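You operate a simulated robot arm through the tools that you are given. There is no shell and no other tool. Be economical: measure what you need, move in short steps, check, and stop when the job is done.

The job below is to be done with a simulated two-armed robot. You get a single attempt, and the scene is never put back.

Task
Pick up the job sign with one hand, pass it to the other hand and put it on the shelf under the hose reel.

It is judged by the outcome, as a careful person would: the job done as asked, and still so three seconds after it is handed in. It fails if anything else is knocked over, pushed out of place, dropped, spilled or broken.

Robot
Two 7-joint arms with two-finger parallel grippers on one trunk, on a base that drives. Base frame: it is fixed to the floor where the robot stands at the start and does not move with it; the origin is under the middle of the robot, x ahead of it, y to its left, z up; the surface under the hand at the start is at about z = 0.6. Lengths are in m, angles in degrees, forces in N, time in s.
The left shoulder is at the start at [0.124, 0.182, 0.858], the right one opposite. With the tool pointing down near the work surface each hand reaches from about 0.38 to 0.8 m from the robot's upright axis, wherever it stands, measured 20 degrees to its own side. Places, roughly: shelf under the hose reel (38x17 cm) [3.16, 0.4, 0.72]. Payload 3.91 kg a hand.
The TCP of each hand is the grasp point between the finger pads, 0.03 m short of the fingertips. In the tool frame z runs along the fingers and y along their closing line. Largest opening 0.11 m; finger width 0.02, thickness 0.01; the body of the gripper, 0.048 by 0.112 m, starts 0.055 m behind the TCP.
Orientation is that of the tool frame in the base frame, as a unit quaternion [w, x, y, z]. With the fingers straight down and closing along the base's y, the tool's x points along the base's -x, its y along +y and its z along -z.

Tools
- The arms move only by the tool arm_command. It takes "left_targets", "right_targets" or both (then of equal length, played together; a hand with none holds still); each is a list of rows, each a list of 7 numbers: the shift along the base's x, y, z in units of 200 mm (1.0 is 200 mm), then the turn, a rotation vector about the base's x, y, z in units of 60 degrees (1.0 is 60 degrees), then the closure, from 0 (fully open) to 1 (shut). In form: [[dx, dy, dz, ax, ay, az, hand], ...]. A call has 1 to 12 rows; each row is the pose to reach, as a shift and turn from the pose commanded when the call began. A call with a number of a shift or a turn outside -1 to 1 is refused whole. Rows are played at 5 a second. More than 0.05 m and 8.6 degrees between two rows, or a gripper value outside its range, and nothing of the call is played. Where a pose cannot be reached the arm comes as near as it can. A force on the tool above 40 N (or 10 N above the force at the start of the call, whichever is more), or a blocked arm, ends the call early, and 0.2 s more pass. Each finger travels about 0.072 m/s and halts on what it meets, pressing with about 41 N; the grip force reading is that of the motor and also rises with nothing between the fingers. The clock runs only during rows and for 0.2 s after the last one: add rows that repeat a pose to give the fingers time. It gives the time, the measured TCP pose, the force on the tool (base axes), the opening and the grip force at its end, in the units of the frame above (readings bear some noise), with the torque about the TCP (base axes, N m) and any sound that the robot's microphone picked up.
- Cameras (640 x 400 px; columns grow to the right, rows downward): "scene" is now at [0.2914, -0.0083, 1.0158]; the picture's right is [-0.05, -1.00, 0.00], its down [-0.62, 0.03, -0.79] and it looks along [0.78, -0.04, -0.62] (base axes); focal length 214 px, centre (320, 200). "left" rides on the left gripper at [0.072, -0.017, -0.103] in its tool frame; the picture's right is [0.23, 0.97, 0.00], its down [-0.76, 0.18, -0.62] and it looks along [-0.61, 0.14, 0.78] (tool axes); focal length 222 px, centre (320, 200). "right" rides on the right gripper at [0.072, 0.017, -0.103] in its tool frame; the picture's right is [-0.23, 0.97, 0.00], its down [-0.76, -0.18, -0.62] and it looks along [-0.61, -0.14, 0.78] (tool axes); focal length 222 px, centre (320, 200). There is no depth. A picture from a camera that has moved, and an enlarged one, comes with that camera's place and axes in the base frame and with its lens. The place of the scene camera against the robot may be out by one fixed shift of up to 0.012 m in any direction.
- camera(camera): a new picture of that camera. The clock stands still meanwhile.
- move_column(by): slides the trunk up (or, below 0, down) by that many m; the arms and the scene camera ride with it, the base frame stays. It gives what a move gives, with no picture.
- roll_base(legs): drives the robot by 1 to 6 legs, each [ahead, left, turn to the left] in m, m and degrees, along the robot's own axes; the way and the turn of a leg run together, so that a leg with both is an arc; at most 1.5 m and 180 degrees a leg. The arms and the cameras ride along, it lands a little off, and it stops where it bumps. It gives what a move gives.
- aim_head(pan, tilt): turns the head with the scene camera to pan (to the left, within 80 degrees either way) and tilt (down, from -29 to 69), counted from straight ahead of the robot. It gives what a move gives.
- close_up(camera, box): a new picture of the part [left, top, right, bottom] of that camera's present view, enlarged. The clock stands still meanwhile.
- sign_off(): hands the job in; it is judged then, once.

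Go step by step. Nothing tells you exact positions but the pictures and the camera data: compare them with the known pose of the tool, close in by small moves and look again before you grip or let go. The budget is 120 turns and 88 pictures, counting those below and the enlarged ones. Unless the task says otherwise, let go and move clear before handing in, and close with one line.

The tools are called after "Emit:" as name(argument=value, ...) on one line, values as JSON. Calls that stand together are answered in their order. arm_command: Moves the arms, as the interface text tells. Its arguments: {"type":"object","properties":{"left_targets":{"type":"array"},"right_targets":{"type":"array"}},"required":[]} The other tools are called the same way: move_column (by) slides the trunk up or down; roll_base (legs) drives the base; aim_head (pan, tilt) turns the head that bears the scene camera; camera (camera) takes a picture; close_up (camera, box) takes an enlarged picture of a part of a camera's view; sign_off () hands the job in.

At the start:

```text
t: 0.0
left_tcp_pos: [0.5248, 0.2869, 0.8091]
left_orientation: [0.0, 0.0, 1.0, 0.0]
left_contact_force: [-0.4, -0.6, 0.0]
left_torque: [0.01, -0.01, -0.02]
left_grip_width: 0.1101
left_finger_force: 0.2
right_tcp_pos: [0.5457, -0.247, 0.8157]
right_orientation: [0.0, 0.0, 1.0, 0.0]
right_contact_force: [-1.0, 0.5, -0.3]
right_torque: [0.02, 0.01, 0.02]
right_grip_width: 0.1102
right_finger_force: 0.0
trunk travel left (down, up): [-0.125, 0.389]
robot x, y, heading: [-0.0009, 0.0031, -0.2]
head pan, tilt: [-3.1, 38.2]
```

scene: 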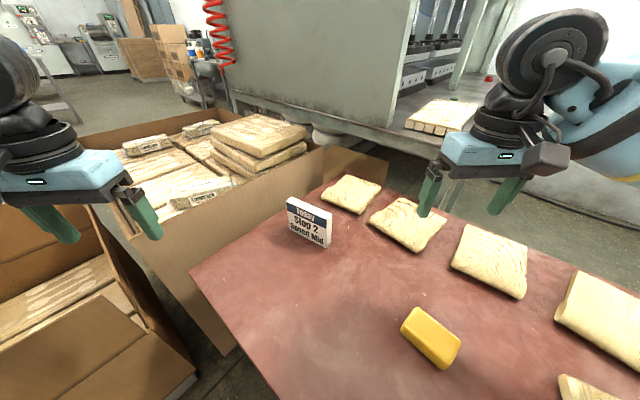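
right: 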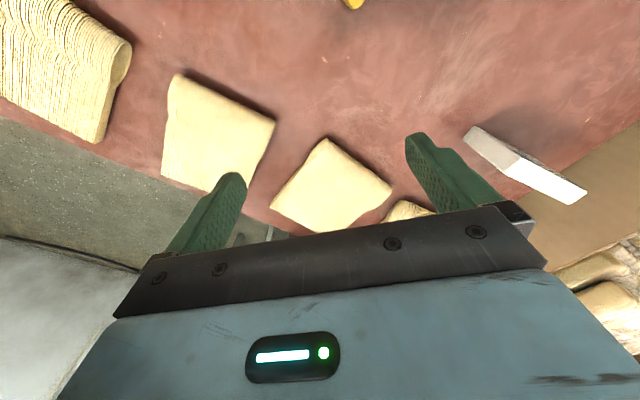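
left: 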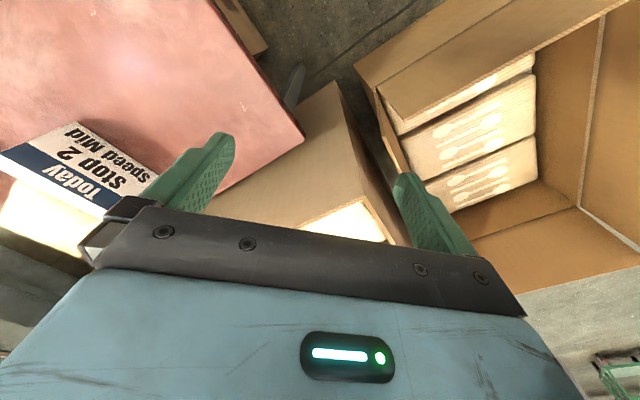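

The job sign seems to be a small upright block near [0.66, 0.0] on the table, facing the robot. I'll take enlarged views to measure it before moving.

Emit:
close_up(camera="scene", box=[260, 170, 380, 270])

Emit:
aim_head(pan=10, tilt=10)

Emit:
camera(camera="scene")

```text
4.00 times, centred on (320, 220) of scene
camera zoom: at [0.2914, -0.0083, 1.0158], right [-0.05, -1.0, 0.0], down [-0.62, 0.03, -0.79], along [0.78, -0.04, -0.62], focal length 858 px, centre (320, 120)
```

zoom: 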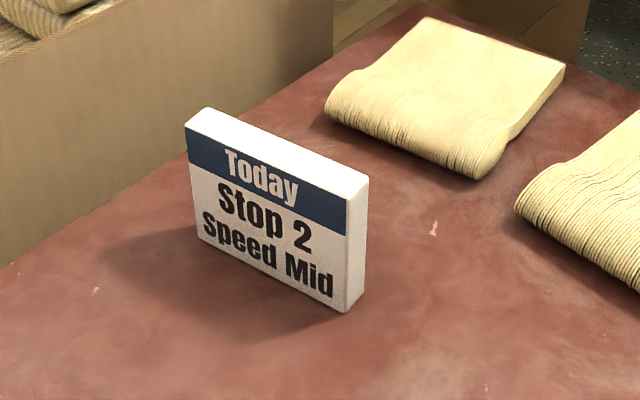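

```text
t: 0.9
left_tcp_pos: [0.5255, 0.2866, 0.8094]
left_orientation: [0.0, 0.0, 1.0, 0.0]
left_contact_force: [0.7, -0.3, -0.2]
left_torque: [0.01, -0.03, 0.02]
left_grip_width: 0.1101
left_finger_force: 0.0
right_tcp_pos: [0.5449, -0.2457, 0.8151]
right_orientation: [-0.001, 0.0, 1.0, 0.0]
right_contact_force: [0.6, 0.7, -0.8]
right_torque: [-0.04, 0.01, 0.05]
right_grip_width: 0.11
right_finger_force: 0.0
trunk travel left (down, up): [-0.125, 0.389]
robot x, y, heading: [0.0021, 0.0002, 0.0]
head pan, tilt: [10.0, 10.0]
```

```text
83 pictures are left
camera scene: at [0.2969, 0.0125, 1.0607], right [0.17, -0.98, 0.0], down [-0.17, -0.03, -0.98], along [0.97, 0.17, -0.17], focal length 214 px, centre (320, 200)
```

scene: 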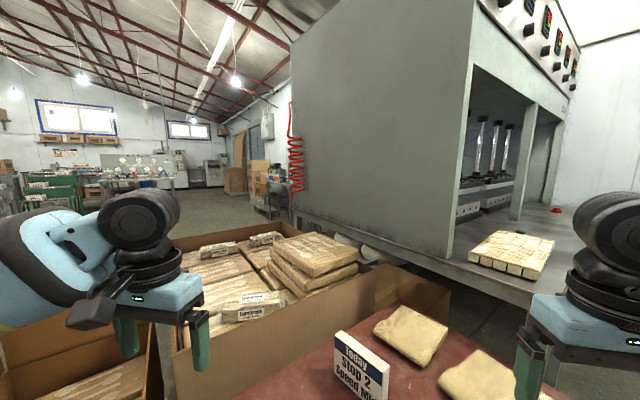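

The sign is about 11.5 cm wide, 2 cm thick and 9.5 cm tall, centred near [0.666, 0.0], with its face turned about 54° from my y axis. The shelf appears to be behind the machine. I'll look left for a driving route before picking.

Emit:
aim_head(pan=60, tilt=20)

Emit:
camera(camera="scene")

Emit:
aim_head(pan=-60, tilt=20)

Emit:
camera(camera="scene")

Emit:
aim_head(pan=0, tilt=50)

Emit:
camera(camera="scene")

```text
t: 2.1
left_tcp_pos: [0.5252, 0.2869, 0.8096]
left_orientation: [0.0, 0.0, 1.0, 0.0]
left_contact_force: [0.4, 0.3, 0.0]
left_torque: [-0.01, 0.0, -0.01]
left_grip_width: 0.1099
left_finger_force: 0.0
right_tcp_pos: [0.5458, -0.2451, 0.8149]
right_orientation: [0.0, 0.0, 1.0, 0.0]
right_contact_force: [-0.8, -0.3, 0.6]
right_torque: [-0.01, 0.0, 0.0]
right_grip_width: 0.1099
right_finger_force: 0.1
trunk travel left (down, up): [-0.125, 0.389]
robot x, y, heading: [-0.0031, 0.003, -0.1]
head pan, tilt: [60.0, 20.0]
```

```text
82 pictures are left
camera scene: at [0.252, 0.077, 1.0445], right [0.87, -0.5, 0.0], down [-0.17, -0.3, -0.94], along [0.47, 0.81, -0.34], focal length 214 px, centre (320, 200)
```

scene: 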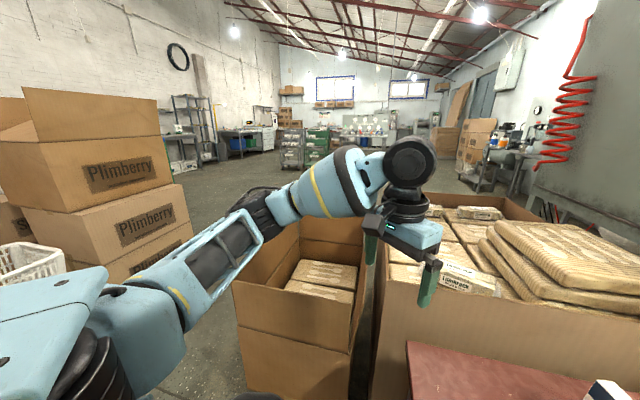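

```text
t: 4.1
left_tcp_pos: [0.5248, 0.2864, 0.8103]
left_orientation: [0.0, -0.001, 1.0, 0.0]
left_contact_force: [0.1, -0.2, 0.6]
left_torque: [0.01, 0.0, -0.03]
left_grip_width: 0.1101
left_finger_force: 0.1
right_tcp_pos: [0.5456, -0.2459, 0.815]
right_orientation: [0.001, 0.001, 1.0, 0.0]
right_contact_force: [-0.3, 0.5, -0.3]
right_torque: [-0.01, -0.01, -0.04]
right_grip_width: 0.1101
right_finger_force: 0.0
trunk travel left (down, up): [-0.125, 0.389]
robot x, y, heading: [0.0009, 0.0014, 0.1]
head pan, tilt: [-60.0, 20.0]
```

```text
81 pictures are left
camera scene: at [0.252, -0.0842, 1.0445], right [-0.87, -0.5, 0.0], down [-0.17, 0.3, -0.94], along [0.47, -0.81, -0.34], focal length 214 px, centre (320, 200)
```

scene: 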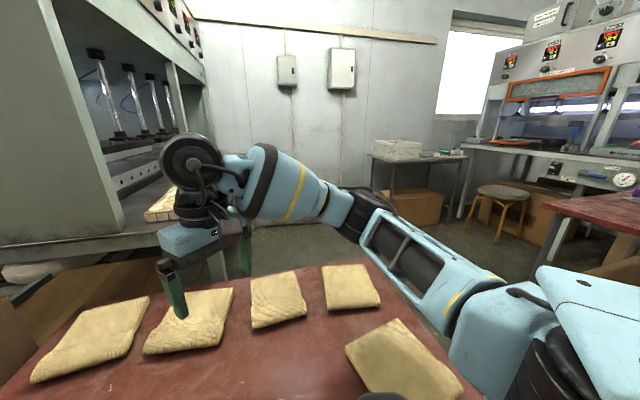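

```text
t: 5.4
left_tcp_pos: [0.5239, 0.2859, 0.8091]
left_orientation: [0.0, -0.001, 1.0, 0.001]
left_contact_force: [0.1, 0.2, 0.0]
left_torque: [-0.01, -0.02, 0.0]
left_grip_width: 0.11
left_finger_force: 0.0
right_tcp_pos: [0.5451, -0.2457, 0.8166]
right_orientation: [0.0, 0.0, 1.0, -0.001]
right_contact_force: [0.2, -0.1, 0.6]
right_torque: [0.0, -0.01, -0.05]
right_grip_width: 0.1101
right_finger_force: 0.1
trunk travel left (down, up): [-0.125, 0.389]
robot x, y, heading: [-0.0014, 0.0048, -0.0]
head pan, tilt: [0.0, 50.0]
```

```text
80 pictures are left
camera scene: at [0.2824, -0.0037, 0.9989], right [0.0, -1.0, 0.0], down [-0.77, 0.0, -0.64], along [0.64, 0.0, -0.77], focal length 214 px, centre (320, 200)
```

scene: 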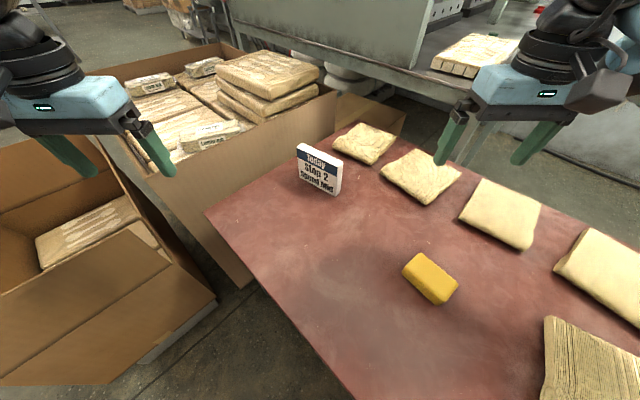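

The shelf is out of view behind the machine, so I'll pick first and scout afterwards. The right hand goes above the sign, turned 54°, so that I can check it with the wrist camera.

Emit:
arm_command(right_targets=[[0.08, 0.13, 0, 0, 0, 0.13, 0], [0.16, 0.26, 0, 0, 0, 0.26, 0], [0.23, 0.39, 0, 0, 0, 0.39, 0], [0.31, 0.52, 0, 0, 0, 0.52, 0], [0.39, 0.65, 0, 0, 0, 0.65, 0], [0.47, 0.78, 0, 0, 0, 0.78, 0], [0.545, 0.9, 0, 0, 0, 0.9, 0], [0.545, 0.9, 0, 0, 0, 0.9, 0]])

Emit:
camera(camera="right")

Emit:
camera(camera="scene")

```text
t: 7.2
left_tcp_pos: [0.5251, 0.2847, 0.8094]
left_orientation: [0.0, 0.0, 1.0, 0.0]
left_contact_force: [-0.1, -0.7, 0.3]
left_torque: [0.02, -0.01, 0.01]
left_grip_width: 0.1104
left_finger_force: 0.0
right_tcp_pos: [0.6374, -0.0892, 0.8164]
right_orientation: [0.0, -0.397, 0.918, -0.001]
right_contact_force: [-0.4, -0.6, -0.1]
right_torque: [0.04, 0.01, -0.03]
right_grip_width: 0.11
right_finger_force: 0.0
right hand out of reach, approached as far as the arm can: row 7, 8
trunk travel left (down, up): [-0.125, 0.389]
robot x, y, heading: [0.0029, -0.0033, -0.2]
head pan, tilt: [0.0, 50.0]
```

```text
79 pictures are left
camera right: at [0.5754, -0.1304, 0.9191], right [-0.56, 0.83, 0.0], down [0.65, 0.43, 0.62], along [0.52, 0.35, -0.78], focal length 222 px, centre (320, 200)
```

right: 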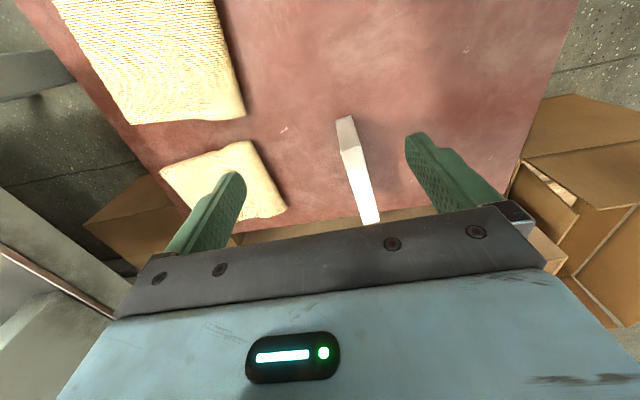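

```text
78 pictures are left
camera scene: at [0.2824, -0.0036, 0.9989], right [0.0, -1.0, 0.0], down [-0.77, 0.0, -0.64], along [0.64, 0.0, -0.77], focal length 214 px, centre (320, 200)
```

scene: 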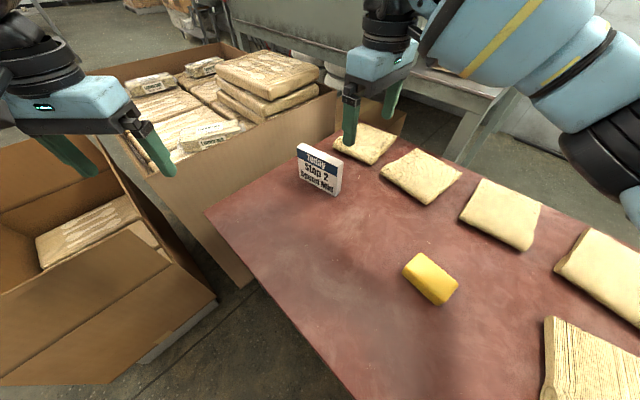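

The right hand runs into a joint limit at about 47° of yaw, so the left hand will pick instead. From the wrist view I place the sign's centre at about [0.68, 0.005]. I'm bringing the right hand back and the left hand over.

Emit:
arm_command(right_targets=[[-0.06, -0.11, 0, 0, 0, -0.11, 0], [-0.11, -0.22, 0, 0, 0, -0.22, 0], [-0.17, -0.33, 0, 0, 0, -0.33, 0], [-0.23, -0.44, 0, 0, 0, -0.44, 0], [-0.28, -0.55, 0, 0, 0, -0.55, 0], [-0.34, -0.66, 0, 0, 0, -0.66, 0], [-0.4, -0.78, 0, 0, 0, -0.78, 0], [-0.4, -0.78, 0, 0, 0, -0.78, 0]], left_targets=[[0.12, -0.14, 0, 0, 0, 0.13, 0], [0.24, -0.28, 0, 0, 0, 0.26, 0], [0.36, -0.42, 0, 0, 0, 0.39, 0], [0.48, -0.56, 0, 0, 0, 0.52, 0], [0.6, -0.7, 0, 0, 0, 0.65, 0], [0.72, -0.84, 0, 0, 0, 0.78, 0], [0.835, -0.98, 0, 0, 0, 0.9, 0], [0.835, -0.98, 0, 0, 0, 0.9, 0]])

Emit:
camera(camera="left")

```text
t: 9.0
left_tcp_pos: [0.6941, 0.0878, 0.8111]
left_orientation: [-0.001, -0.455, 0.891, 0.0]
left_contact_force: [1.1, 0.2, 0.0]
left_torque: [-0.01, -0.01, -0.01]
left_grip_width: 0.1098
left_finger_force: 0.2
right_tcp_pos: [0.5577, -0.2463, 0.8171]
right_orientation: [-0.001, -0.001, 1.0, 0.0]
right_contact_force: [-0.2, -0.1, 0.3]
right_torque: [0.01, 0.04, 0.01]
right_grip_width: 0.1101
right_finger_force: 0.1
trunk travel left (down, up): [-0.125, 0.389]
robot x, y, heading: [0.0039, 0.0018, 0.1]
head pan, tilt: [0.0, 50.0]
```

```text
77 pictures are left
camera left: at [0.6655, 0.0206, 0.9158], right [-0.92, 0.39, 0.0], down [0.3, 0.72, 0.62], along [0.24, 0.57, -0.78], focal length 222 px, centre (320, 200)
```

left: 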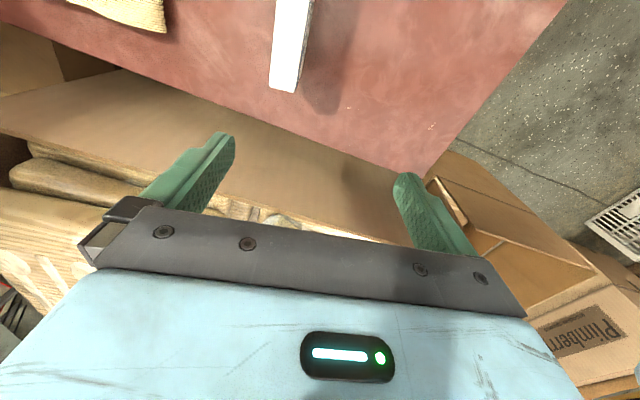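

Both wrist views agree: the sign's centre is about [0.681, 0.005] and its top about z 0.695. I'm moving the left hand over the grasp point near the sign's left part, then looking again.

Emit:
arm_command(left_targets=[[0, -0.17, -0.08, 0, 0, 0, 0], [-0.005, -0.335, -0.16, 0, 0, 0, 0], [-0.005, -0.335, -0.2, 0, 0, 0, 0], [-0.005, -0.335, -0.2, 0, 0, 0, 0]])

Emit:
camera(camera="left")

Emit:
camera(camera="scene")

```text
t: 10.0
left_tcp_pos: [0.6917, 0.0218, 0.7728]
left_orientation: [0.0, -0.454, 0.891, 0.0]
left_contact_force: [0.5, -0.9, -0.8]
left_torque: [-0.01, -0.01, -0.01]
left_grip_width: 0.11
left_finger_force: 0.0
right_tcp_pos: [0.5574, -0.2453, 0.8177]
right_orientation: [-0.001, 0.0, 1.0, 0.0]
right_contact_force: [0.5, 0.4, 0.0]
right_torque: [0.01, -0.02, 0.06]
right_grip_width: 0.1101
right_finger_force: 0.0
trunk travel left (down, up): [-0.125, 0.389]
robot x, y, heading: [0.002, 0.0015, -0.1]
head pan, tilt: [0.0, 50.0]
```

```text
76 pictures are left
camera left: at [0.6622, -0.0456, 0.8766], right [-0.92, 0.39, 0.0], down [0.3, 0.72, 0.62], along [0.24, 0.57, -0.78], focal length 222 px, centre (320, 200)
```

left: 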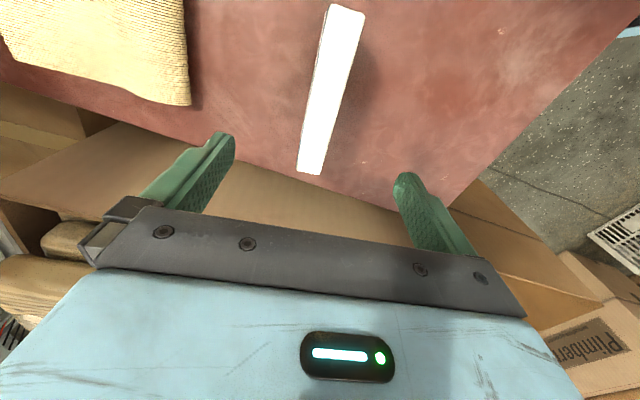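

```text
75 pictures are left
camera scene: at [0.2823, -0.0036, 0.9989], right [0.0, -1.0, 0.0], down [-0.77, 0.0, -0.64], along [0.64, 0.0, -0.77], focal length 214 px, centre (320, 200)
```

scene: 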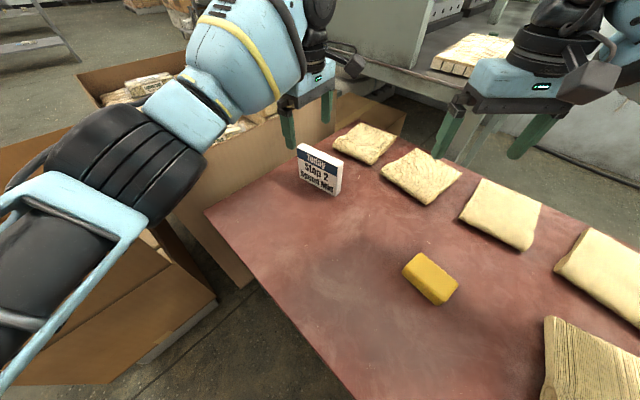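

The fingers straddle the sign squarely. I'm descending to z ≈ 0.668 and closing.

Emit:
arm_command(left_targets=[[0, -0.01, -0.15, 0, 0, 0, 0], [0, -0.01, -0.3, 0, 0, 0, 0], [0, -0.01, -0.42, 0, 0, 0, 0], [0, -0.01, -0.52, 0, 0, 0, 0], [0, -0.01, -0.52, 0, 0, 0, 0]])

Emit:
camera(camera="left")

```text
t: 11.2
left_tcp_pos: [0.6897, 0.022, 0.665]
left_orientation: [0.0, -0.454, 0.891, 0.0]
left_contact_force: [0.5, 0.4, -0.5]
left_torque: [-0.04, 0.03, 0.06]
left_grip_width: 0.11
left_finger_force: 0.2
right_tcp_pos: [0.5577, -0.2445, 0.8178]
right_orientation: [0.0, 0.0, 1.0, 0.0]
right_contact_force: [-0.6, 0.1, -0.3]
right_torque: [0.02, 0.01, -0.02]
right_grip_width: 0.1094
right_finger_force: 0.0
trunk travel left (down, up): [-0.125, 0.389]
robot x, y, heading: [-0.0021, -0.0008, 0.1]
head pan, tilt: [0.0, 50.0]
```

```text
74 pictures are left
camera left: at [0.6609, -0.0453, 0.7692], right [-0.92, 0.39, 0.0], down [0.3, 0.72, 0.62], along [0.24, 0.57, -0.78], focal length 222 px, centre (320, 200)
```

left: 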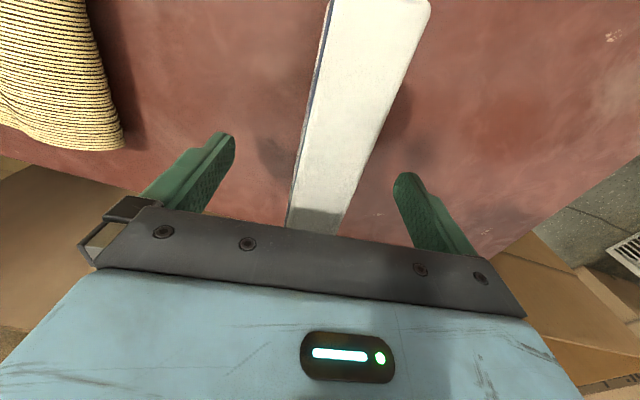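

The sign sits between the fingers, so I'll close and lift slightly.

Emit:
arm_command(left_targets=[[0, 0, 0, 0, 0, 0, 0.4], [0, 0, 0, 0, 0, 0, 0.8], [0, 0, 0, 0, 0, 0, 1], [0, 0, 0, 0, 0, 0, 1], [0, 0, 0, 0, 0, 0, 1], [0, 0, 0, 0, 0, 0, 1], [0, 0, 0, 0, 0, 0, 1]])

Emit:
arm_command(left_targets=[[0, 0, 0.1, 0, 0, 0, 1], [0, 0, 0.25, 0, 0, 0, 1], [0, 0, 0.5, 0, 0, 0, 1], [0, 0, 0.7, 0, 0, 0, 1], [0, 0, 0.9, 0, 0, 0, 1]])

Emit:
camera(camera="scene")

```text
t: 12.8
left_tcp_pos: [0.6911, 0.022, 0.6653]
left_orientation: [0.0, -0.454, 0.891, 0.0]
left_contact_force: [0.0, -0.5, 1.4]
left_torque: [0.01, 0.01, 0.0]
left_grip_width: 0.0235
left_finger_force: 40.6
right_tcp_pos: [0.5576, -0.2452, 0.8177]
right_orientation: [0.001, 0.0, 1.0, 0.001]
right_contact_force: [0.2, -0.1, -0.1]
right_torque: [0.0, 0.0, 0.0]
right_grip_width: 0.1102
right_finger_force: 0.0
trunk travel left (down, up): [-0.125, 0.389]
robot x, y, heading: [-0.0026, 0.0009, -0.0]
head pan, tilt: [0.0, 50.0]
```

```text
t: 14.0
left_tcp_pos: [0.6905, 0.0267, 0.8449]
left_orientation: [-0.002, -0.458, 0.889, 0.001]
left_contact_force: [1.0, -0.3, -0.1]
left_torque: [0.0, 0.0, 0.01]
left_grip_width: 0.0234
left_finger_force: 40.5
right_tcp_pos: [0.5591, -0.2446, 0.8181]
right_orientation: [0.0, 0.0, 1.0, 0.0]
right_contact_force: [0.3, -0.7, 0.0]
right_torque: [0.0, 0.0, 0.0]
right_grip_width: 0.1098
right_finger_force: 0.1
trunk travel left (down, up): [-0.125, 0.389]
robot x, y, heading: [0.0009, 0.0017, -0.2]
head pan, tilt: [0.0, 50.0]
```

```text
73 pictures are left
camera scene: at [0.2821, -0.0034, 0.999], right [0.0, -1.0, 0.0], down [-0.77, 0.0, -0.64], along [0.64, 0.0, -0.77], focal length 214 px, centre (320, 200)
```

scene: 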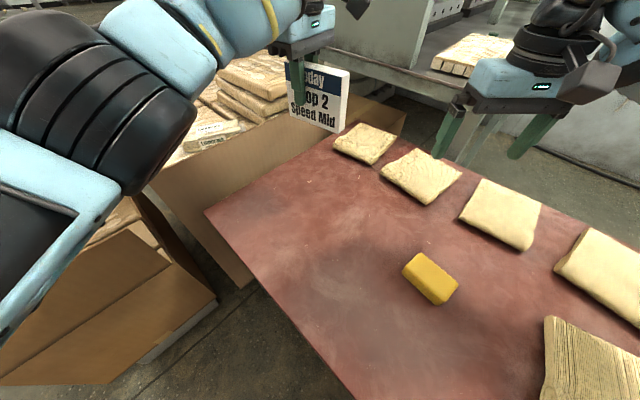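

The sign is held firmly and lifted clear. Next comes the handover pose: the left hand turns the sign to a gentler yaw, and the right hand pitches its fingers forward-down and stages to the right of it.

Emit:
arm_command(left_targets=[[0.005, 0, 0.03, 0, 0, -0.03, 1], [0.01, 0, 0.06, 0, 0, -0.06, 1], [0.015, 0, 0.09, 0, 0, -0.1, 1], [0.02, 0, 0.12, 0, 0, -0.13, 1], [0.025, 0, 0.15, 0, 0, -0.16, 1], [0.03, 0, 0.18, 0, 0, -0.2, 1], [0.035, 0, 0.21, 0, 0, -0.23, 1], [0.04, 0, 0.24, 0, 0, -0.27, 1], [0.05, 0, 0.275, 0, 0, -0.325, 1], [0.05, 0, 0.275, 0, 0, -0.325, 1]], right_targets=[[-0.033, 0.045, 0.06, 0.031, -0.0985, 0.06, 0], [-0.066, 0.09, 0.12, 0.062, -0.197, 0.119, 0], [-0.1, 0.135, 0.18, 0.093, -0.2955, 0.179, 0], [-0.133, 0.18, 0.24, 0.124, -0.394, 0.239, 0], [-0.167, 0.225, 0.3, 0.155, -0.4925, 0.298, 0], [-0.2, 0.28, 0.37, 0.187, -0.591, 0.358, 0], [-0.233, 0.33, 0.43, 0.218, -0.69, 0.418, 0], [-0.267, 0.38, 0.5, 0.249, -0.788, 0.478, 0], [-0.3, 0.425, 0.56, 0.28, -0.887, 0.5375, 0], [-0.3, 0.425, 0.56, 0.28, -0.887, 0.5375, 0]])

Emit:
camera(camera="scene")

Emit:
camera(camera="left")

Emit:
camera(camera="right")

```text
t: 16.4
left_tcp_pos: [0.6891, 0.0518, 0.9096]
left_orientation: [0.003, -0.323, 0.946, -0.014]
left_contact_force: [-0.2, 0.1, -1.2]
left_torque: [-0.04, -0.01, 0.03]
left_grip_width: 0.0233
left_finger_force: 41.4
left hand out of reach, approached as far as the arm can: row 4, 5, 6, 7, 8, 9, 10
right_tcp_pos: [0.4988, -0.1611, 0.9271]
right_orientation: [0.44, -0.268, 0.846, 0.139]
right_contact_force: [0.0, -0.7, 1.1]
right_torque: [-0.02, 0.0, -0.01]
right_grip_width: 0.1098
right_finger_force: 0.2
trunk travel left (down, up): [-0.125, 0.389]
robot x, y, heading: [-0.0002, -0.0006, 0.1]
head pan, tilt: [0.0, 50.0]
stopped in row 10 (left hand): the arm was blocked; the commanded pose is now the measured one
```

```text
72 pictures are left
camera scene: at [0.2826, -0.0034, 0.9988], right [0.0, -1.0, 0.0], down [-0.77, 0.0, -0.64], along [0.64, 0.0, -0.77], focal length 214 px, centre (320, 200)
```

scene: 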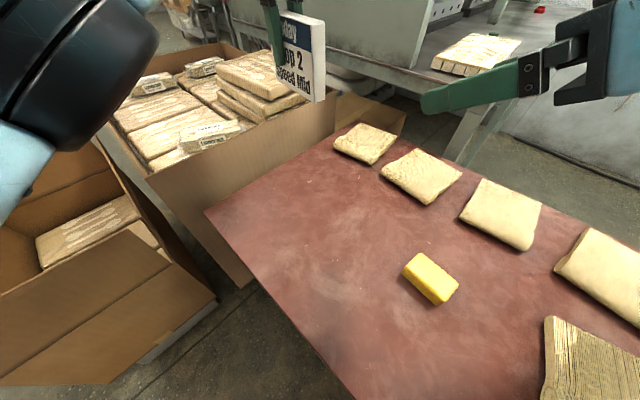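

```text
71 pictures are left
camera left: at [0.6404, -0.0022, 1.0149], right [-0.77, 0.63, -0.03], down [0.49, 0.62, 0.62], along [0.41, 0.46, -0.79], focal length 222 px, centre (320, 200)
```

left: 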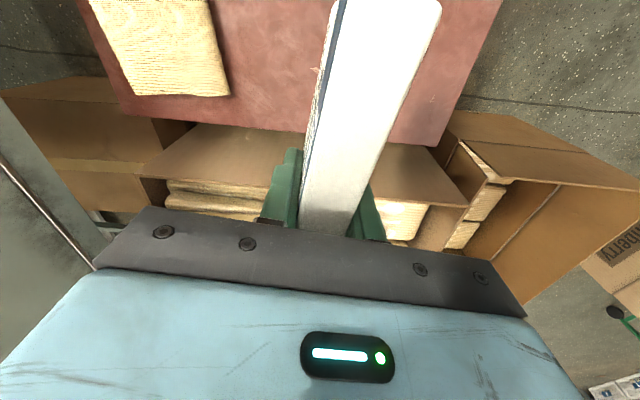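

```text
70 pictures are left
camera right: at [0.3852, -0.2192, 0.9269], right [-0.45, 0.87, 0.19], down [0.04, -0.19, 0.98], along [0.89, 0.45, 0.05], focal length 222 px, centre (320, 200)
```

right: 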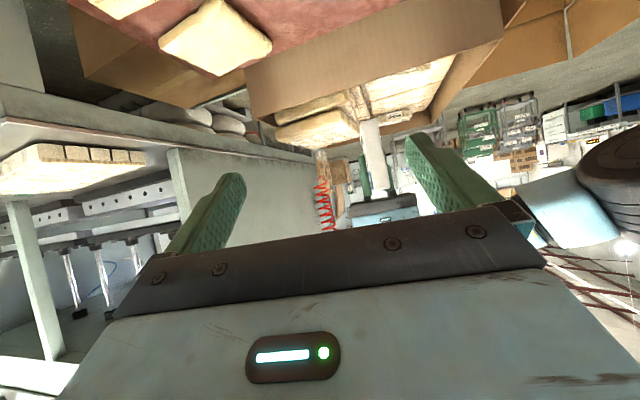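

The left arm got close to full stretch, so I'll bring the sign back toward the robot a little and level it, then measure the alignment between the right hand and the sign.

Emit:
arm_command(left_targets=[[-0.08, -0.03, -0.02, 0.01, 0.005, 0, 1], [-0.16, -0.05, -0.04, 0.015, 0.01, 0, 1], [-0.25, -0.08, -0.05, 0.023, 0.014, 0, 1], [-0.25, -0.08, -0.05, 0.023, 0.014, 0, 1]])

Emit:
aim_head(pan=0, tilt=25)

Emit:
camera(camera="scene")

Emit:
camera(camera="right")

```text
t: 17.4
left_tcp_pos: [0.6375, 0.031, 0.8985]
left_orientation: [0.0, -0.32, 0.947, 0.0]
left_contact_force: [-0.3, -0.4, -0.8]
left_torque: [0.01, -0.01, -0.04]
left_grip_width: 0.0236
left_finger_force: 40.9
right_tcp_pos: [0.4983, -0.1616, 0.928]
right_orientation: [0.44, -0.268, 0.846, 0.139]
right_contact_force: [0.5, -0.7, -1.1]
right_torque: [-0.04, 0.0, 0.02]
right_grip_width: 0.1098
right_finger_force: 0.1
trunk travel left (down, up): [-0.125, 0.389]
robot x, y, heading: [-0.0031, -0.0014, 0.1]
head pan, tilt: [0.0, 50.0]
```

```text
t: 18.3
left_tcp_pos: [0.6391, 0.0307, 0.8997]
left_orientation: [0.0, -0.32, 0.947, 0.0]
left_contact_force: [0.0, -0.5, -0.1]
left_torque: [0.02, -0.02, -0.03]
left_grip_width: 0.0232
left_finger_force: 41.1
right_tcp_pos: [0.4976, -0.1615, 0.9271]
right_orientation: [0.44, -0.268, 0.846, 0.14]
right_contact_force: [0.5, -0.2, 0.9]
right_torque: [-0.02, -0.03, 0.01]
right_grip_width: 0.1097
right_finger_force: 0.2
trunk travel left (down, up): [-0.125, 0.389]
robot x, y, heading: [-0.0005, -0.0053, 0.1]
head pan, tilt: [0.0, 25.0]
```

```text
69 pictures are left
camera scene: at [0.2976, -0.0036, 1.0363], right [0.0, -1.0, 0.0], down [-0.42, 0.0, -0.91], along [0.91, 0.0, -0.42], focal length 214 px, centre (320, 200)
```

scene: 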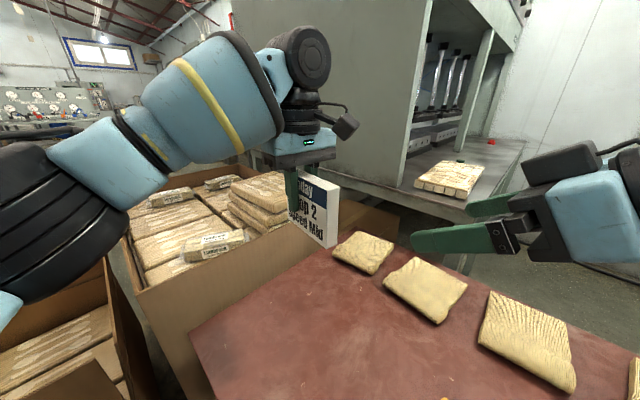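

```text
68 pictures are left
camera right: at [0.3851, -0.2195, 0.927], right [-0.45, 0.87, 0.19], down [0.04, -0.19, 0.98], along [0.89, 0.45, 0.05], focal length 222 px, centre (320, 200)
```

right: 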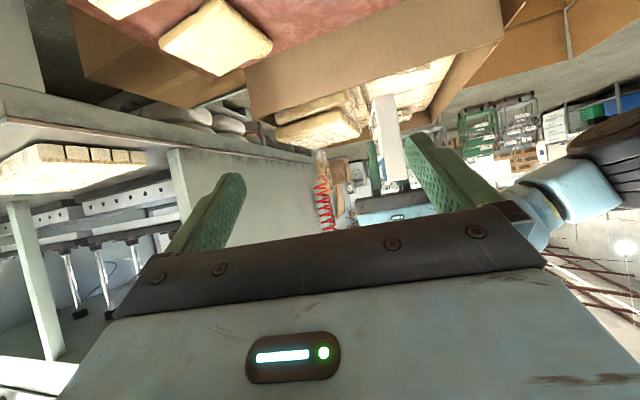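

The geometry checks out: the sign's right end is where I predicted. I'm moving the right hand to a pre-grasp 12 cm back along its fingers.

Emit:
arm_command(right_targets=[[0.025, 0.16, 0.04, 0, 0, 0.012, 0], [0.05, 0.32, 0.08, 0, 0, 0.025, 0], [0.075, 0.4875, 0.125, 0, 0, 0.037, 0], [0.075, 0.4875, 0.125, 0, 0, 0.037, 0]])

Emit:
camera(camera="right")

Emit:
camera(camera="left")

```text
t: 19.3
left_tcp_pos: [0.6394, 0.0306, 0.9001]
left_orientation: [0.001, -0.321, 0.947, 0.0]
left_contact_force: [1.0, 0.8, -2.0]
left_torque: [0.02, 0.01, 0.01]
left_grip_width: 0.0234
left_finger_force: 41.1
right_tcp_pos: [0.5133, -0.0653, 0.9524]
right_orientation: [0.438, -0.284, 0.84, 0.148]
right_contact_force: [0.5, -0.8, -0.4]
right_torque: [0.0, -0.04, -0.02]
right_grip_width: 0.11
right_finger_force: 0.1
trunk travel left (down, up): [-0.125, 0.389]
robot x, y, heading: [-0.0, -0.0027, -0.2]
head pan, tilt: [0.0, 25.0]
```

```text
67 pictures are left
camera right: at [0.4037, -0.1276, 0.9517], right [-0.49, 0.85, 0.19], down [0.05, -0.19, 0.98], along [0.87, 0.49, 0.05], focal length 222 px, centre (320, 200)
```

right: 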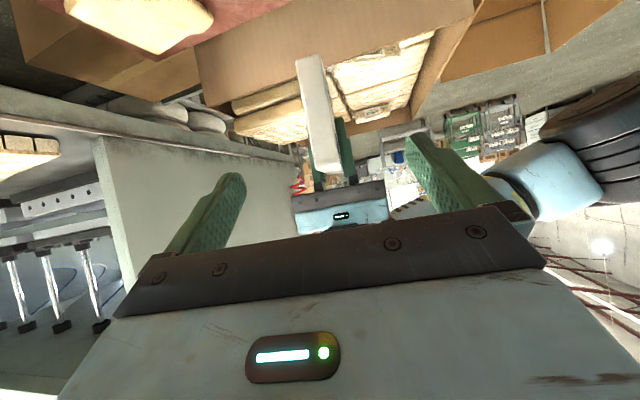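

```text
66 pictures are left
camera left: at [0.5907, -0.0259, 1.0039], right [-0.77, 0.64, 0.0], down [0.5, 0.6, 0.62], along [0.4, 0.48, -0.78], focal length 222 px, centre (320, 200)
```

left: 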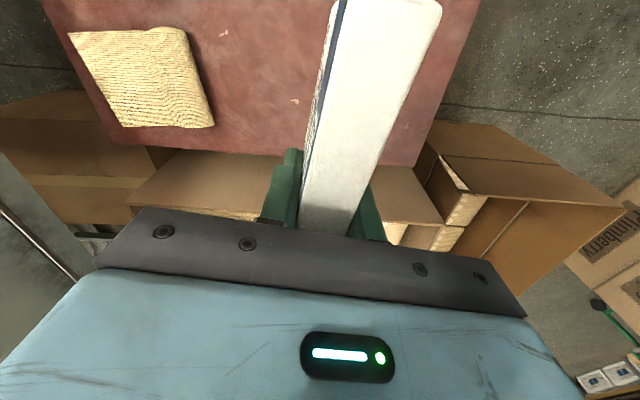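

The prediction matches the picture to within a few pixels. I'm sliding the right hand in along its fingers, fingers open.

Emit:
arm_command(right_targets=[[0.1, 0.076, -0.084, 0, 0, 0, 0], [0.2, 0.152, -0.168, 0, 0, 0, 0], [0.3, 0.228, -0.253, 0, 0, 0, 0], [0.4, 0.304, -0.337, 0, 0, 0, 0], [0.4, 0.304, -0.337, 0, 0, 0, 0]])

Emit:
camera(camera="right")

Emit:
camera(camera="left")

Emit:
camera(camera="scene")

```text
t: 20.5
left_tcp_pos: [0.6376, 0.0316, 0.901]
left_orientation: [-0.001, -0.32, 0.948, 0.0]
left_contact_force: [0.2, -0.4, -0.2]
left_torque: [0.02, 0.0, 0.0]
left_grip_width: 0.0234
left_finger_force: 40.8
right_tcp_pos: [0.5928, -0.005, 0.8866]
right_orientation: [0.437, -0.284, 0.84, 0.148]
right_contact_force: [0.5, 0.3, 0.1]
right_torque: [0.01, 0.03, 0.01]
right_grip_width: 0.11
right_finger_force: 0.0
trunk travel left (down, up): [-0.125, 0.389]
robot x, y, heading: [-0.001, 0.0016, 0.3]
head pan, tilt: [0.0, 25.0]
```

```text
65 pictures are left
camera right: at [0.4823, -0.0673, 0.8853], right [-0.49, 0.85, 0.19], down [0.05, -0.19, 0.98], along [0.87, 0.49, 0.05], focal length 222 px, centre (320, 200)
```

right: 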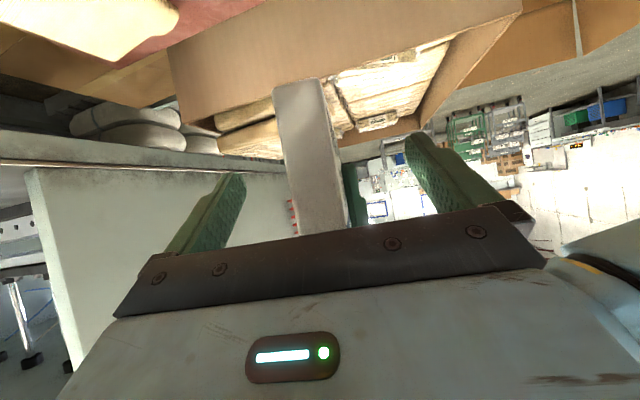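

```text
64 pictures are left
camera left: at [0.5906, -0.0257, 1.004], right [-0.77, 0.64, 0.0], down [0.5, 0.6, 0.62], along [0.4, 0.48, -0.78], focal length 222 px, centre (320, 200)
```

left: 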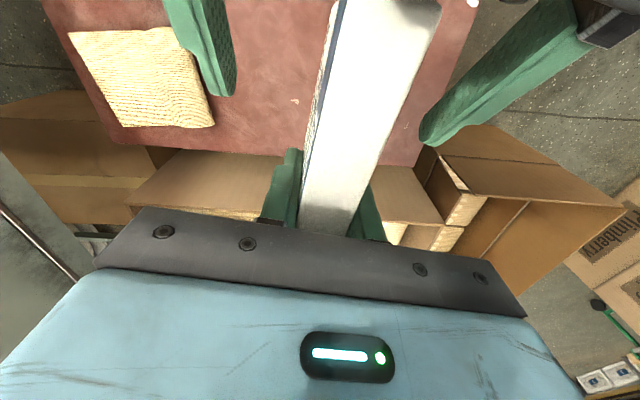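

```text
63 pictures are left
camera scene: at [0.2974, -0.0036, 1.0364], right [0.0, -1.0, 0.0], down [-0.42, 0.0, -0.91], along [0.91, 0.0, -0.42], focal length 214 px, centre (320, 200)
```

scene: 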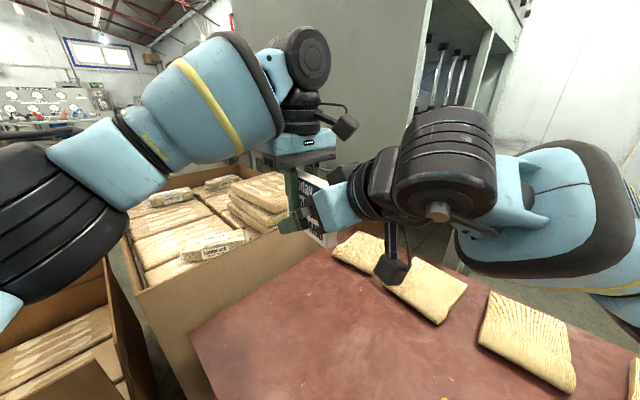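

The sign sits between the right fingers too, clear of the left ones. I'm closing the right hand.

Emit:
arm_command(right_targets=[[0, 0, 0, 0, 0, 0, 0.4], [0, 0, 0, 0, 0, 0, 0.7], [0, 0, 0, 0, 0, 0, 1], [0, 0, 0, 0, 0, 0, 1], [0, 0, 0, 0, 0, 0, 1], [0, 0, 0, 0, 0, 0, 1], [0, 0, 0, 0, 0, 0, 1]])

Emit:
camera(camera="left")

```text
t: 22.1
left_tcp_pos: [0.6383, 0.031, 0.9004]
left_orientation: [0.0, -0.321, 0.947, 0.0]
left_contact_force: [1.8, -2.3, 0.3]
left_torque: [-0.01, -0.01, 0.08]
left_grip_width: 0.0235
left_finger_force: 41.0
right_tcp_pos: [0.5923, -0.0044, 0.886]
right_orientation: [0.437, -0.285, 0.84, 0.149]
right_contact_force: [-2.3, 2.7, -0.3]
right_torque: [0.0, -0.04, 0.03]
right_grip_width: 0.0233
right_finger_force: 41.1
trunk travel left (down, up): [-0.125, 0.389]
robot x, y, heading: [0.0016, 0.0022, -0.0]
head pan, tilt: [0.0, 25.0]
```

```text
62 pictures are left
camera left: at [0.5908, -0.0257, 1.0039], right [-0.77, 0.64, 0.0], down [0.5, 0.6, 0.62], along [0.4, 0.48, -0.78], focal length 222 px, centre (320, 200)
```

left: 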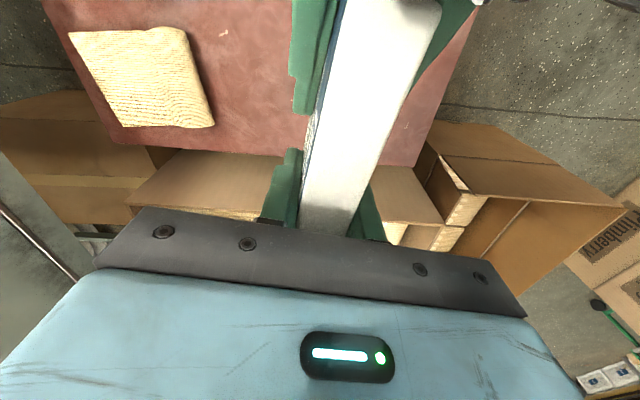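

Both hands hold the sign at 2.3 cm opening. I'm opening the left hand, then lifting it straight away.

Emit:
arm_command(left_targets=[[0, 0, 0, 0, 0, 0, 0.8], [0, 0, 0, 0, 0, 0, 0.5], [0, 0, 0, 0, 0, 0, 0.3], [0, 0, 0, 0, 0, 0, 0.2], [0, 0, 0, 0, 0, 0, 0.2]])

Emit:
arm_command(left_targets=[[0, 0.0, 0.15, 0, 0, 0, 0.2], [0, 0.0, 0.3, 0, 0, 0, 0.2], [0, 0.0, 0.45, 0, 0, 0, 0.2], [-0.05, 0.2, 0.55, 0, 0, 0, 0.2], [-0.1, 0.4, 0.55, 0, 0, 0, 0.2], [-0.15, 0.6, 0.55, 0, 0, 0, 0.2], [-0.2, 0.8, 0.55, 0, 0, 0, 0.2]])

Emit:
camera(camera="scene")

Emit:
camera(camera="right")

```text
t: 23.3
left_tcp_pos: [0.6388, 0.0317, 0.8998]
left_orientation: [0.001, -0.32, 0.948, 0.0]
left_contact_force: [0.3, 0.1, -0.5]
left_torque: [-0.02, 0.02, 0.02]
left_grip_width: 0.0879
left_finger_force: 0.1
right_tcp_pos: [0.5931, -0.0045, 0.8859]
right_orientation: [0.438, -0.284, 0.84, 0.148]
right_contact_force: [0.1, 0.4, 0.2]
right_torque: [0.01, 0.03, 0.01]
right_grip_width: 0.0233
right_finger_force: 40.6
trunk travel left (down, up): [-0.125, 0.389]
robot x, y, heading: [0.0021, -0.001, 0.1]
head pan, tilt: [0.0, 25.0]
```

```text
t: 24.9
left_tcp_pos: [0.5987, 0.1921, 0.9977]
left_orientation: [0.001, -0.32, 0.947, -0.001]
left_contact_force: [0.1, 0.8, 0.5]
left_torque: [-0.02, 0.0, 0.01]
left_grip_width: 0.0881
left_finger_force: 0.1
left hand out of reach, approached as far as the arm can: row 3, 4, 5, 6, 7
right_tcp_pos: [0.5911, -0.0034, 0.8855]
right_orientation: [0.437, -0.285, 0.84, 0.148]
right_contact_force: [0.0, -0.1, -0.4]
right_torque: [-0.01, 0.05, 0.03]
right_grip_width: 0.0236
right_finger_force: 40.8
trunk travel left (down, up): [-0.125, 0.389]
robot x, y, heading: [-0.0062, -0.0017, -0.2]
head pan, tilt: [0.0, 25.0]
```

```text
61 pictures are left
camera scene: at [0.2974, -0.003, 1.0364], right [0.0, -1.0, 0.0], down [-0.42, 0.0, -0.91], along [0.91, 0.0, -0.42], focal length 214 px, centre (320, 200)
```

scene: 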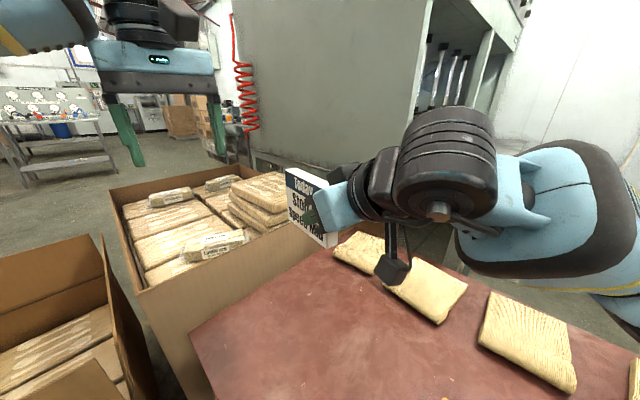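

```text
60 pictures are left
camera right: at [0.4819, -0.0668, 0.8856], right [-0.49, 0.85, 0.19], down [0.05, -0.19, 0.98], along [0.87, 0.49, 0.05], focal length 222 px, centre (320, 200)
```

right: 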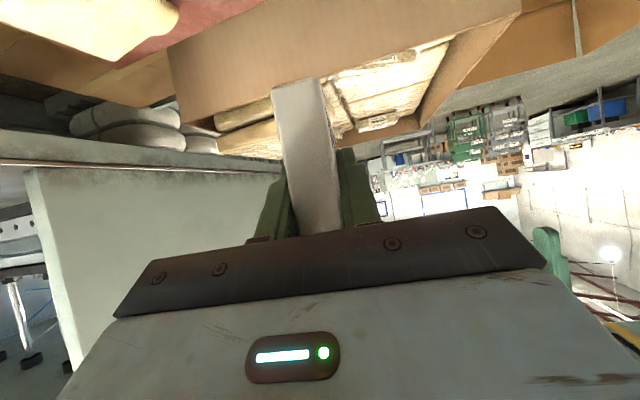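

The handover worked: the right hand alone holds the sign. I'm pulling both hands in closer, then looking around for a route.

Emit:
arm_command(right_targets=[[-0.15, -0.12, 0.05, 0, 0, 0, 1], [-0.3, -0.24, 0.1, 0, 0, 0, 1], [-0.45, -0.36, 0.15, 0, 0, 0, 1], [-0.6, -0.48, 0.2, 0, 0, 0, 1], [-0.7, -0.55, 0.25, 0, 0, 0, 1], [-0.7, -0.55, 0.25, 0, 0, 0, 1]], left_targets=[[-0.15, 0.05, -0.05, 0, 0, -0.1, 0.2], [-0.3, 0.1, -0.1, 0, 0, -0.2, 0.2], [-0.45, 0.15, -0.15, 0, 0, -0.3, 0.2], [-0.6, 0.2, -0.2, 0, 0, -0.4, 0.2], [-0.75, 0.25, -0.25, 0, 0, -0.5, 0.2], [-0.75, 0.25, -0.25, 0, 0, -0.6, 0.2]])

Emit:
aim_head(pan=75, tilt=35)

Emit:
camera(camera="scene")

Emit:
aim_head(pan=-78, tilt=35)

Emit:
camera(camera="scene")

```text
t: 26.3
left_tcp_pos: [0.4504, 0.2403, 0.944]
left_orientation: [0.0, -0.011, 1.0, 0.0]
left_contact_force: [-0.6, 0.3, -0.2]
left_torque: [0.02, 0.0, 0.02]
left_grip_width: 0.0881
left_finger_force: 0.0
right_tcp_pos: [0.4532, -0.1135, 0.9355]
right_orientation: [0.439, -0.284, 0.84, 0.148]
right_contact_force: [0.0, -0.6, -0.3]
right_torque: [-0.01, 0.05, -0.01]
right_grip_width: 0.0234
right_finger_force: 41.5
trunk travel left (down, up): [-0.125, 0.389]
robot x, y, heading: [0.0015, -0.0011, 0.1]
head pan, tilt: [0.0, 25.0]
```

```text
t: 27.8
left_tcp_pos: [0.4503, 0.24, 0.9454]
left_orientation: [0.0, -0.013, 1.0, -0.001]
left_contact_force: [-0.6, -1.5, 0.0]
left_torque: [-0.04, -0.01, -0.05]
left_grip_width: 0.0881
left_finger_force: 0.0
right_tcp_pos: [0.4527, -0.1129, 0.9356]
right_orientation: [0.438, -0.285, 0.84, 0.148]
right_contact_force: [-0.5, -0.1, -0.8]
right_torque: [0.01, 0.03, 0.02]
right_grip_width: 0.0235
right_finger_force: 40.6
trunk travel left (down, up): [-0.125, 0.389]
robot x, y, heading: [0.0005, -0.001, -0.2]
head pan, tilt: [75.0, 35.0]
```

```text
59 pictures are left
camera scene: at [0.2283, 0.0815, 1.0206], right [0.97, -0.26, 0.0], down [-0.15, -0.55, -0.82], along [0.21, 0.79, -0.57], focal length 214 px, centre (320, 200)
```

scene: 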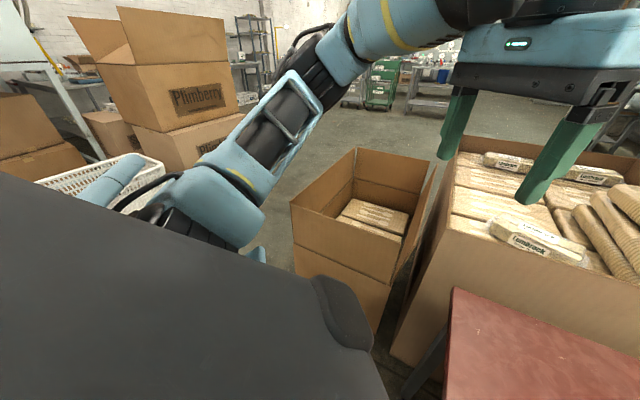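

```text
t: 30.1
left_tcp_pos: [0.4509, 0.241, 0.9447]
left_orientation: [0.0, -0.012, 1.0, 0.0]
left_contact_force: [0.5, 0.0, -0.8]
left_torque: [0.03, 0.0, -0.04]
left_grip_width: 0.0878
left_finger_force: 0.1
right_tcp_pos: [0.4525, -0.1122, 0.9364]
right_orientation: [0.438, -0.284, 0.84, 0.148]
right_contact_force: [-0.6, 0.0, -0.6]
right_torque: [0.02, 0.01, -0.02]
right_grip_width: 0.0236
right_finger_force: 40.5
trunk travel left (down, up): [-0.125, 0.389]
robot x, y, heading: [0.0004, 0.0011, 0.0]
head pan, tilt: [-78.0, 35.0]
```

```text
58 pictures are left
camera scene: at [0.2238, -0.0897, 1.0206], right [-0.98, -0.21, 0.0], down [-0.12, 0.56, -0.82], along [0.17, -0.8, -0.57], focal length 214 px, centre (320, 200)
```

scene: 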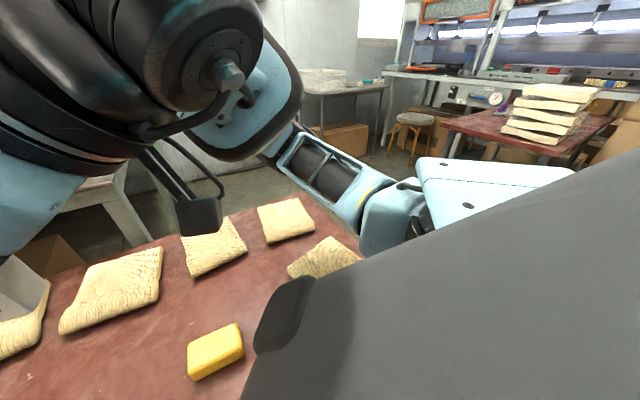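

The table edge runs diagonally in front of me, the open box is front-left and the stacked boxes are far left. I'll back out straight and then turn left in place, to see where I can go.

Emit:
roll_base(legs=[[-0.35, 0, 0]])

Emit:
roll_base(legs=[[0, 0, 60]])

Emit:
aim_head(pan=78, tilt=20)

Emit:
camera(camera="scene")

Emit:
aim_head(pan=0, tilt=25)

Emit:
camera(camera="scene")

```text
t: 32.5
left_tcp_pos: [0.0862, 0.2393, 0.9442]
left_orientation: [0.001, -0.009, 1.0, -0.001]
left_contact_force: [0.1, 0.1, -0.8]
left_torque: [-0.01, -0.01, -0.01]
left_grip_width: 0.0879
left_finger_force: 0.0
right_tcp_pos: [0.0879, -0.1152, 0.9369]
right_orientation: [0.438, -0.282, 0.841, 0.146]
right_contact_force: [-0.4, -0.8, -0.6]
right_torque: [-0.05, 0.01, 0.03]
right_grip_width: 0.0235
right_finger_force: 40.8
trunk travel left (down, up): [-0.125, 0.389]
robot x, y, heading: [-0.3607, 0.0013, -0.5]
head pan, tilt: [-78.0, 35.0]
```

```text
t: 35.6
left_tcp_pos: [-0.3598, 0.5126, 0.9443]
left_orientation: [0.0, -0.52, 0.854, 0.001]
left_contact_force: [0.3, -0.6, 0.0]
left_torque: [-0.02, 0.0, -0.05]
left_grip_width: 0.0878
left_finger_force: 0.1
right_tcp_pos: [-0.048, 0.3428, 0.9356]
right_orientation: [-0.301, 0.673, -0.578, -0.349]
right_contact_force: [-0.2, -0.3, -1.4]
right_torque: [-0.01, 0.02, -0.01]
right_grip_width: 0.0234
right_finger_force: 40.9
trunk travel left (down, up): [-0.125, 0.389]
robot x, y, heading: [-0.3615, -0.0007, 61.4]
head pan, tilt: [-78.0, 35.0]
```

```text
t: 38.0
left_tcp_pos: [-0.36, 0.5119, 0.9441]
left_orientation: [0.0, -0.52, 0.854, 0.0]
left_contact_force: [0.6, -0.3, 1.1]
left_torque: [-0.01, 0.0, -0.02]
left_grip_width: 0.0883
left_finger_force: 0.0
right_tcp_pos: [-0.0479, 0.3434, 0.9353]
right_orientation: [-0.301, 0.673, -0.577, -0.351]
right_contact_force: [-0.8, -0.2, -0.8]
right_torque: [-0.04, -0.02, -0.02]
right_grip_width: 0.0232
right_finger_force: 41.1
trunk travel left (down, up): [-0.125, 0.389]
robot x, y, heading: [-0.3666, 0.0036, 61.3]
head pan, tilt: [78.0, 20.0]
```

```text
57 pictures are left
camera scene: at [-0.338, 0.2402, 1.0445], right [0.65, 0.76, 0.0], down [0.26, -0.22, -0.94], along [-0.71, 0.61, -0.34], focal length 214 px, centre (320, 200)
```

scene: 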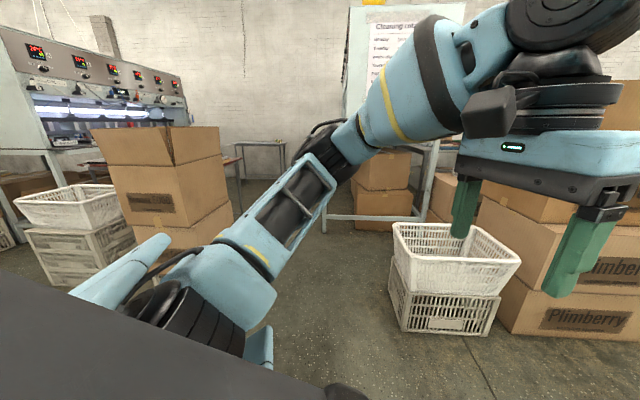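

```text
t: 39.5
left_tcp_pos: [-0.3609, 0.5106, 0.9444]
left_orientation: [0.0, -0.52, 0.854, 0.0]
left_contact_force: [0.2, -0.1, 0.1]
left_torque: [0.01, 0.01, 0.02]
left_grip_width: 0.0882
left_finger_force: 0.0
right_tcp_pos: [-0.0478, 0.3441, 0.936]
right_orientation: [-0.301, 0.673, -0.578, -0.35]
right_contact_force: [-0.9, -0.5, 0.1]
right_torque: [-0.02, -0.01, 0.01]
right_grip_width: 0.0233
right_finger_force: 41.1
trunk travel left (down, up): [-0.125, 0.389]
robot x, y, heading: [-0.3669, 0.0028, 61.1]
head pan, tilt: [0.0, 25.0]
```

```text
56 pictures are left
camera scene: at [-0.2233, 0.2603, 1.0364], right [0.88, -0.48, 0.0], down [-0.2, -0.37, -0.91], along [0.43, 0.8, -0.42], focal length 214 px, centre (320, 200)
```

scene: 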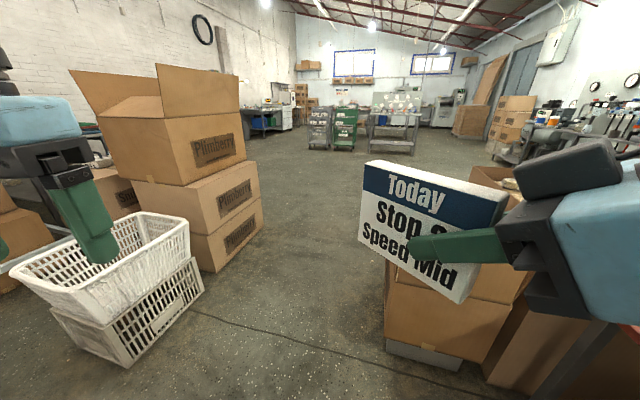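

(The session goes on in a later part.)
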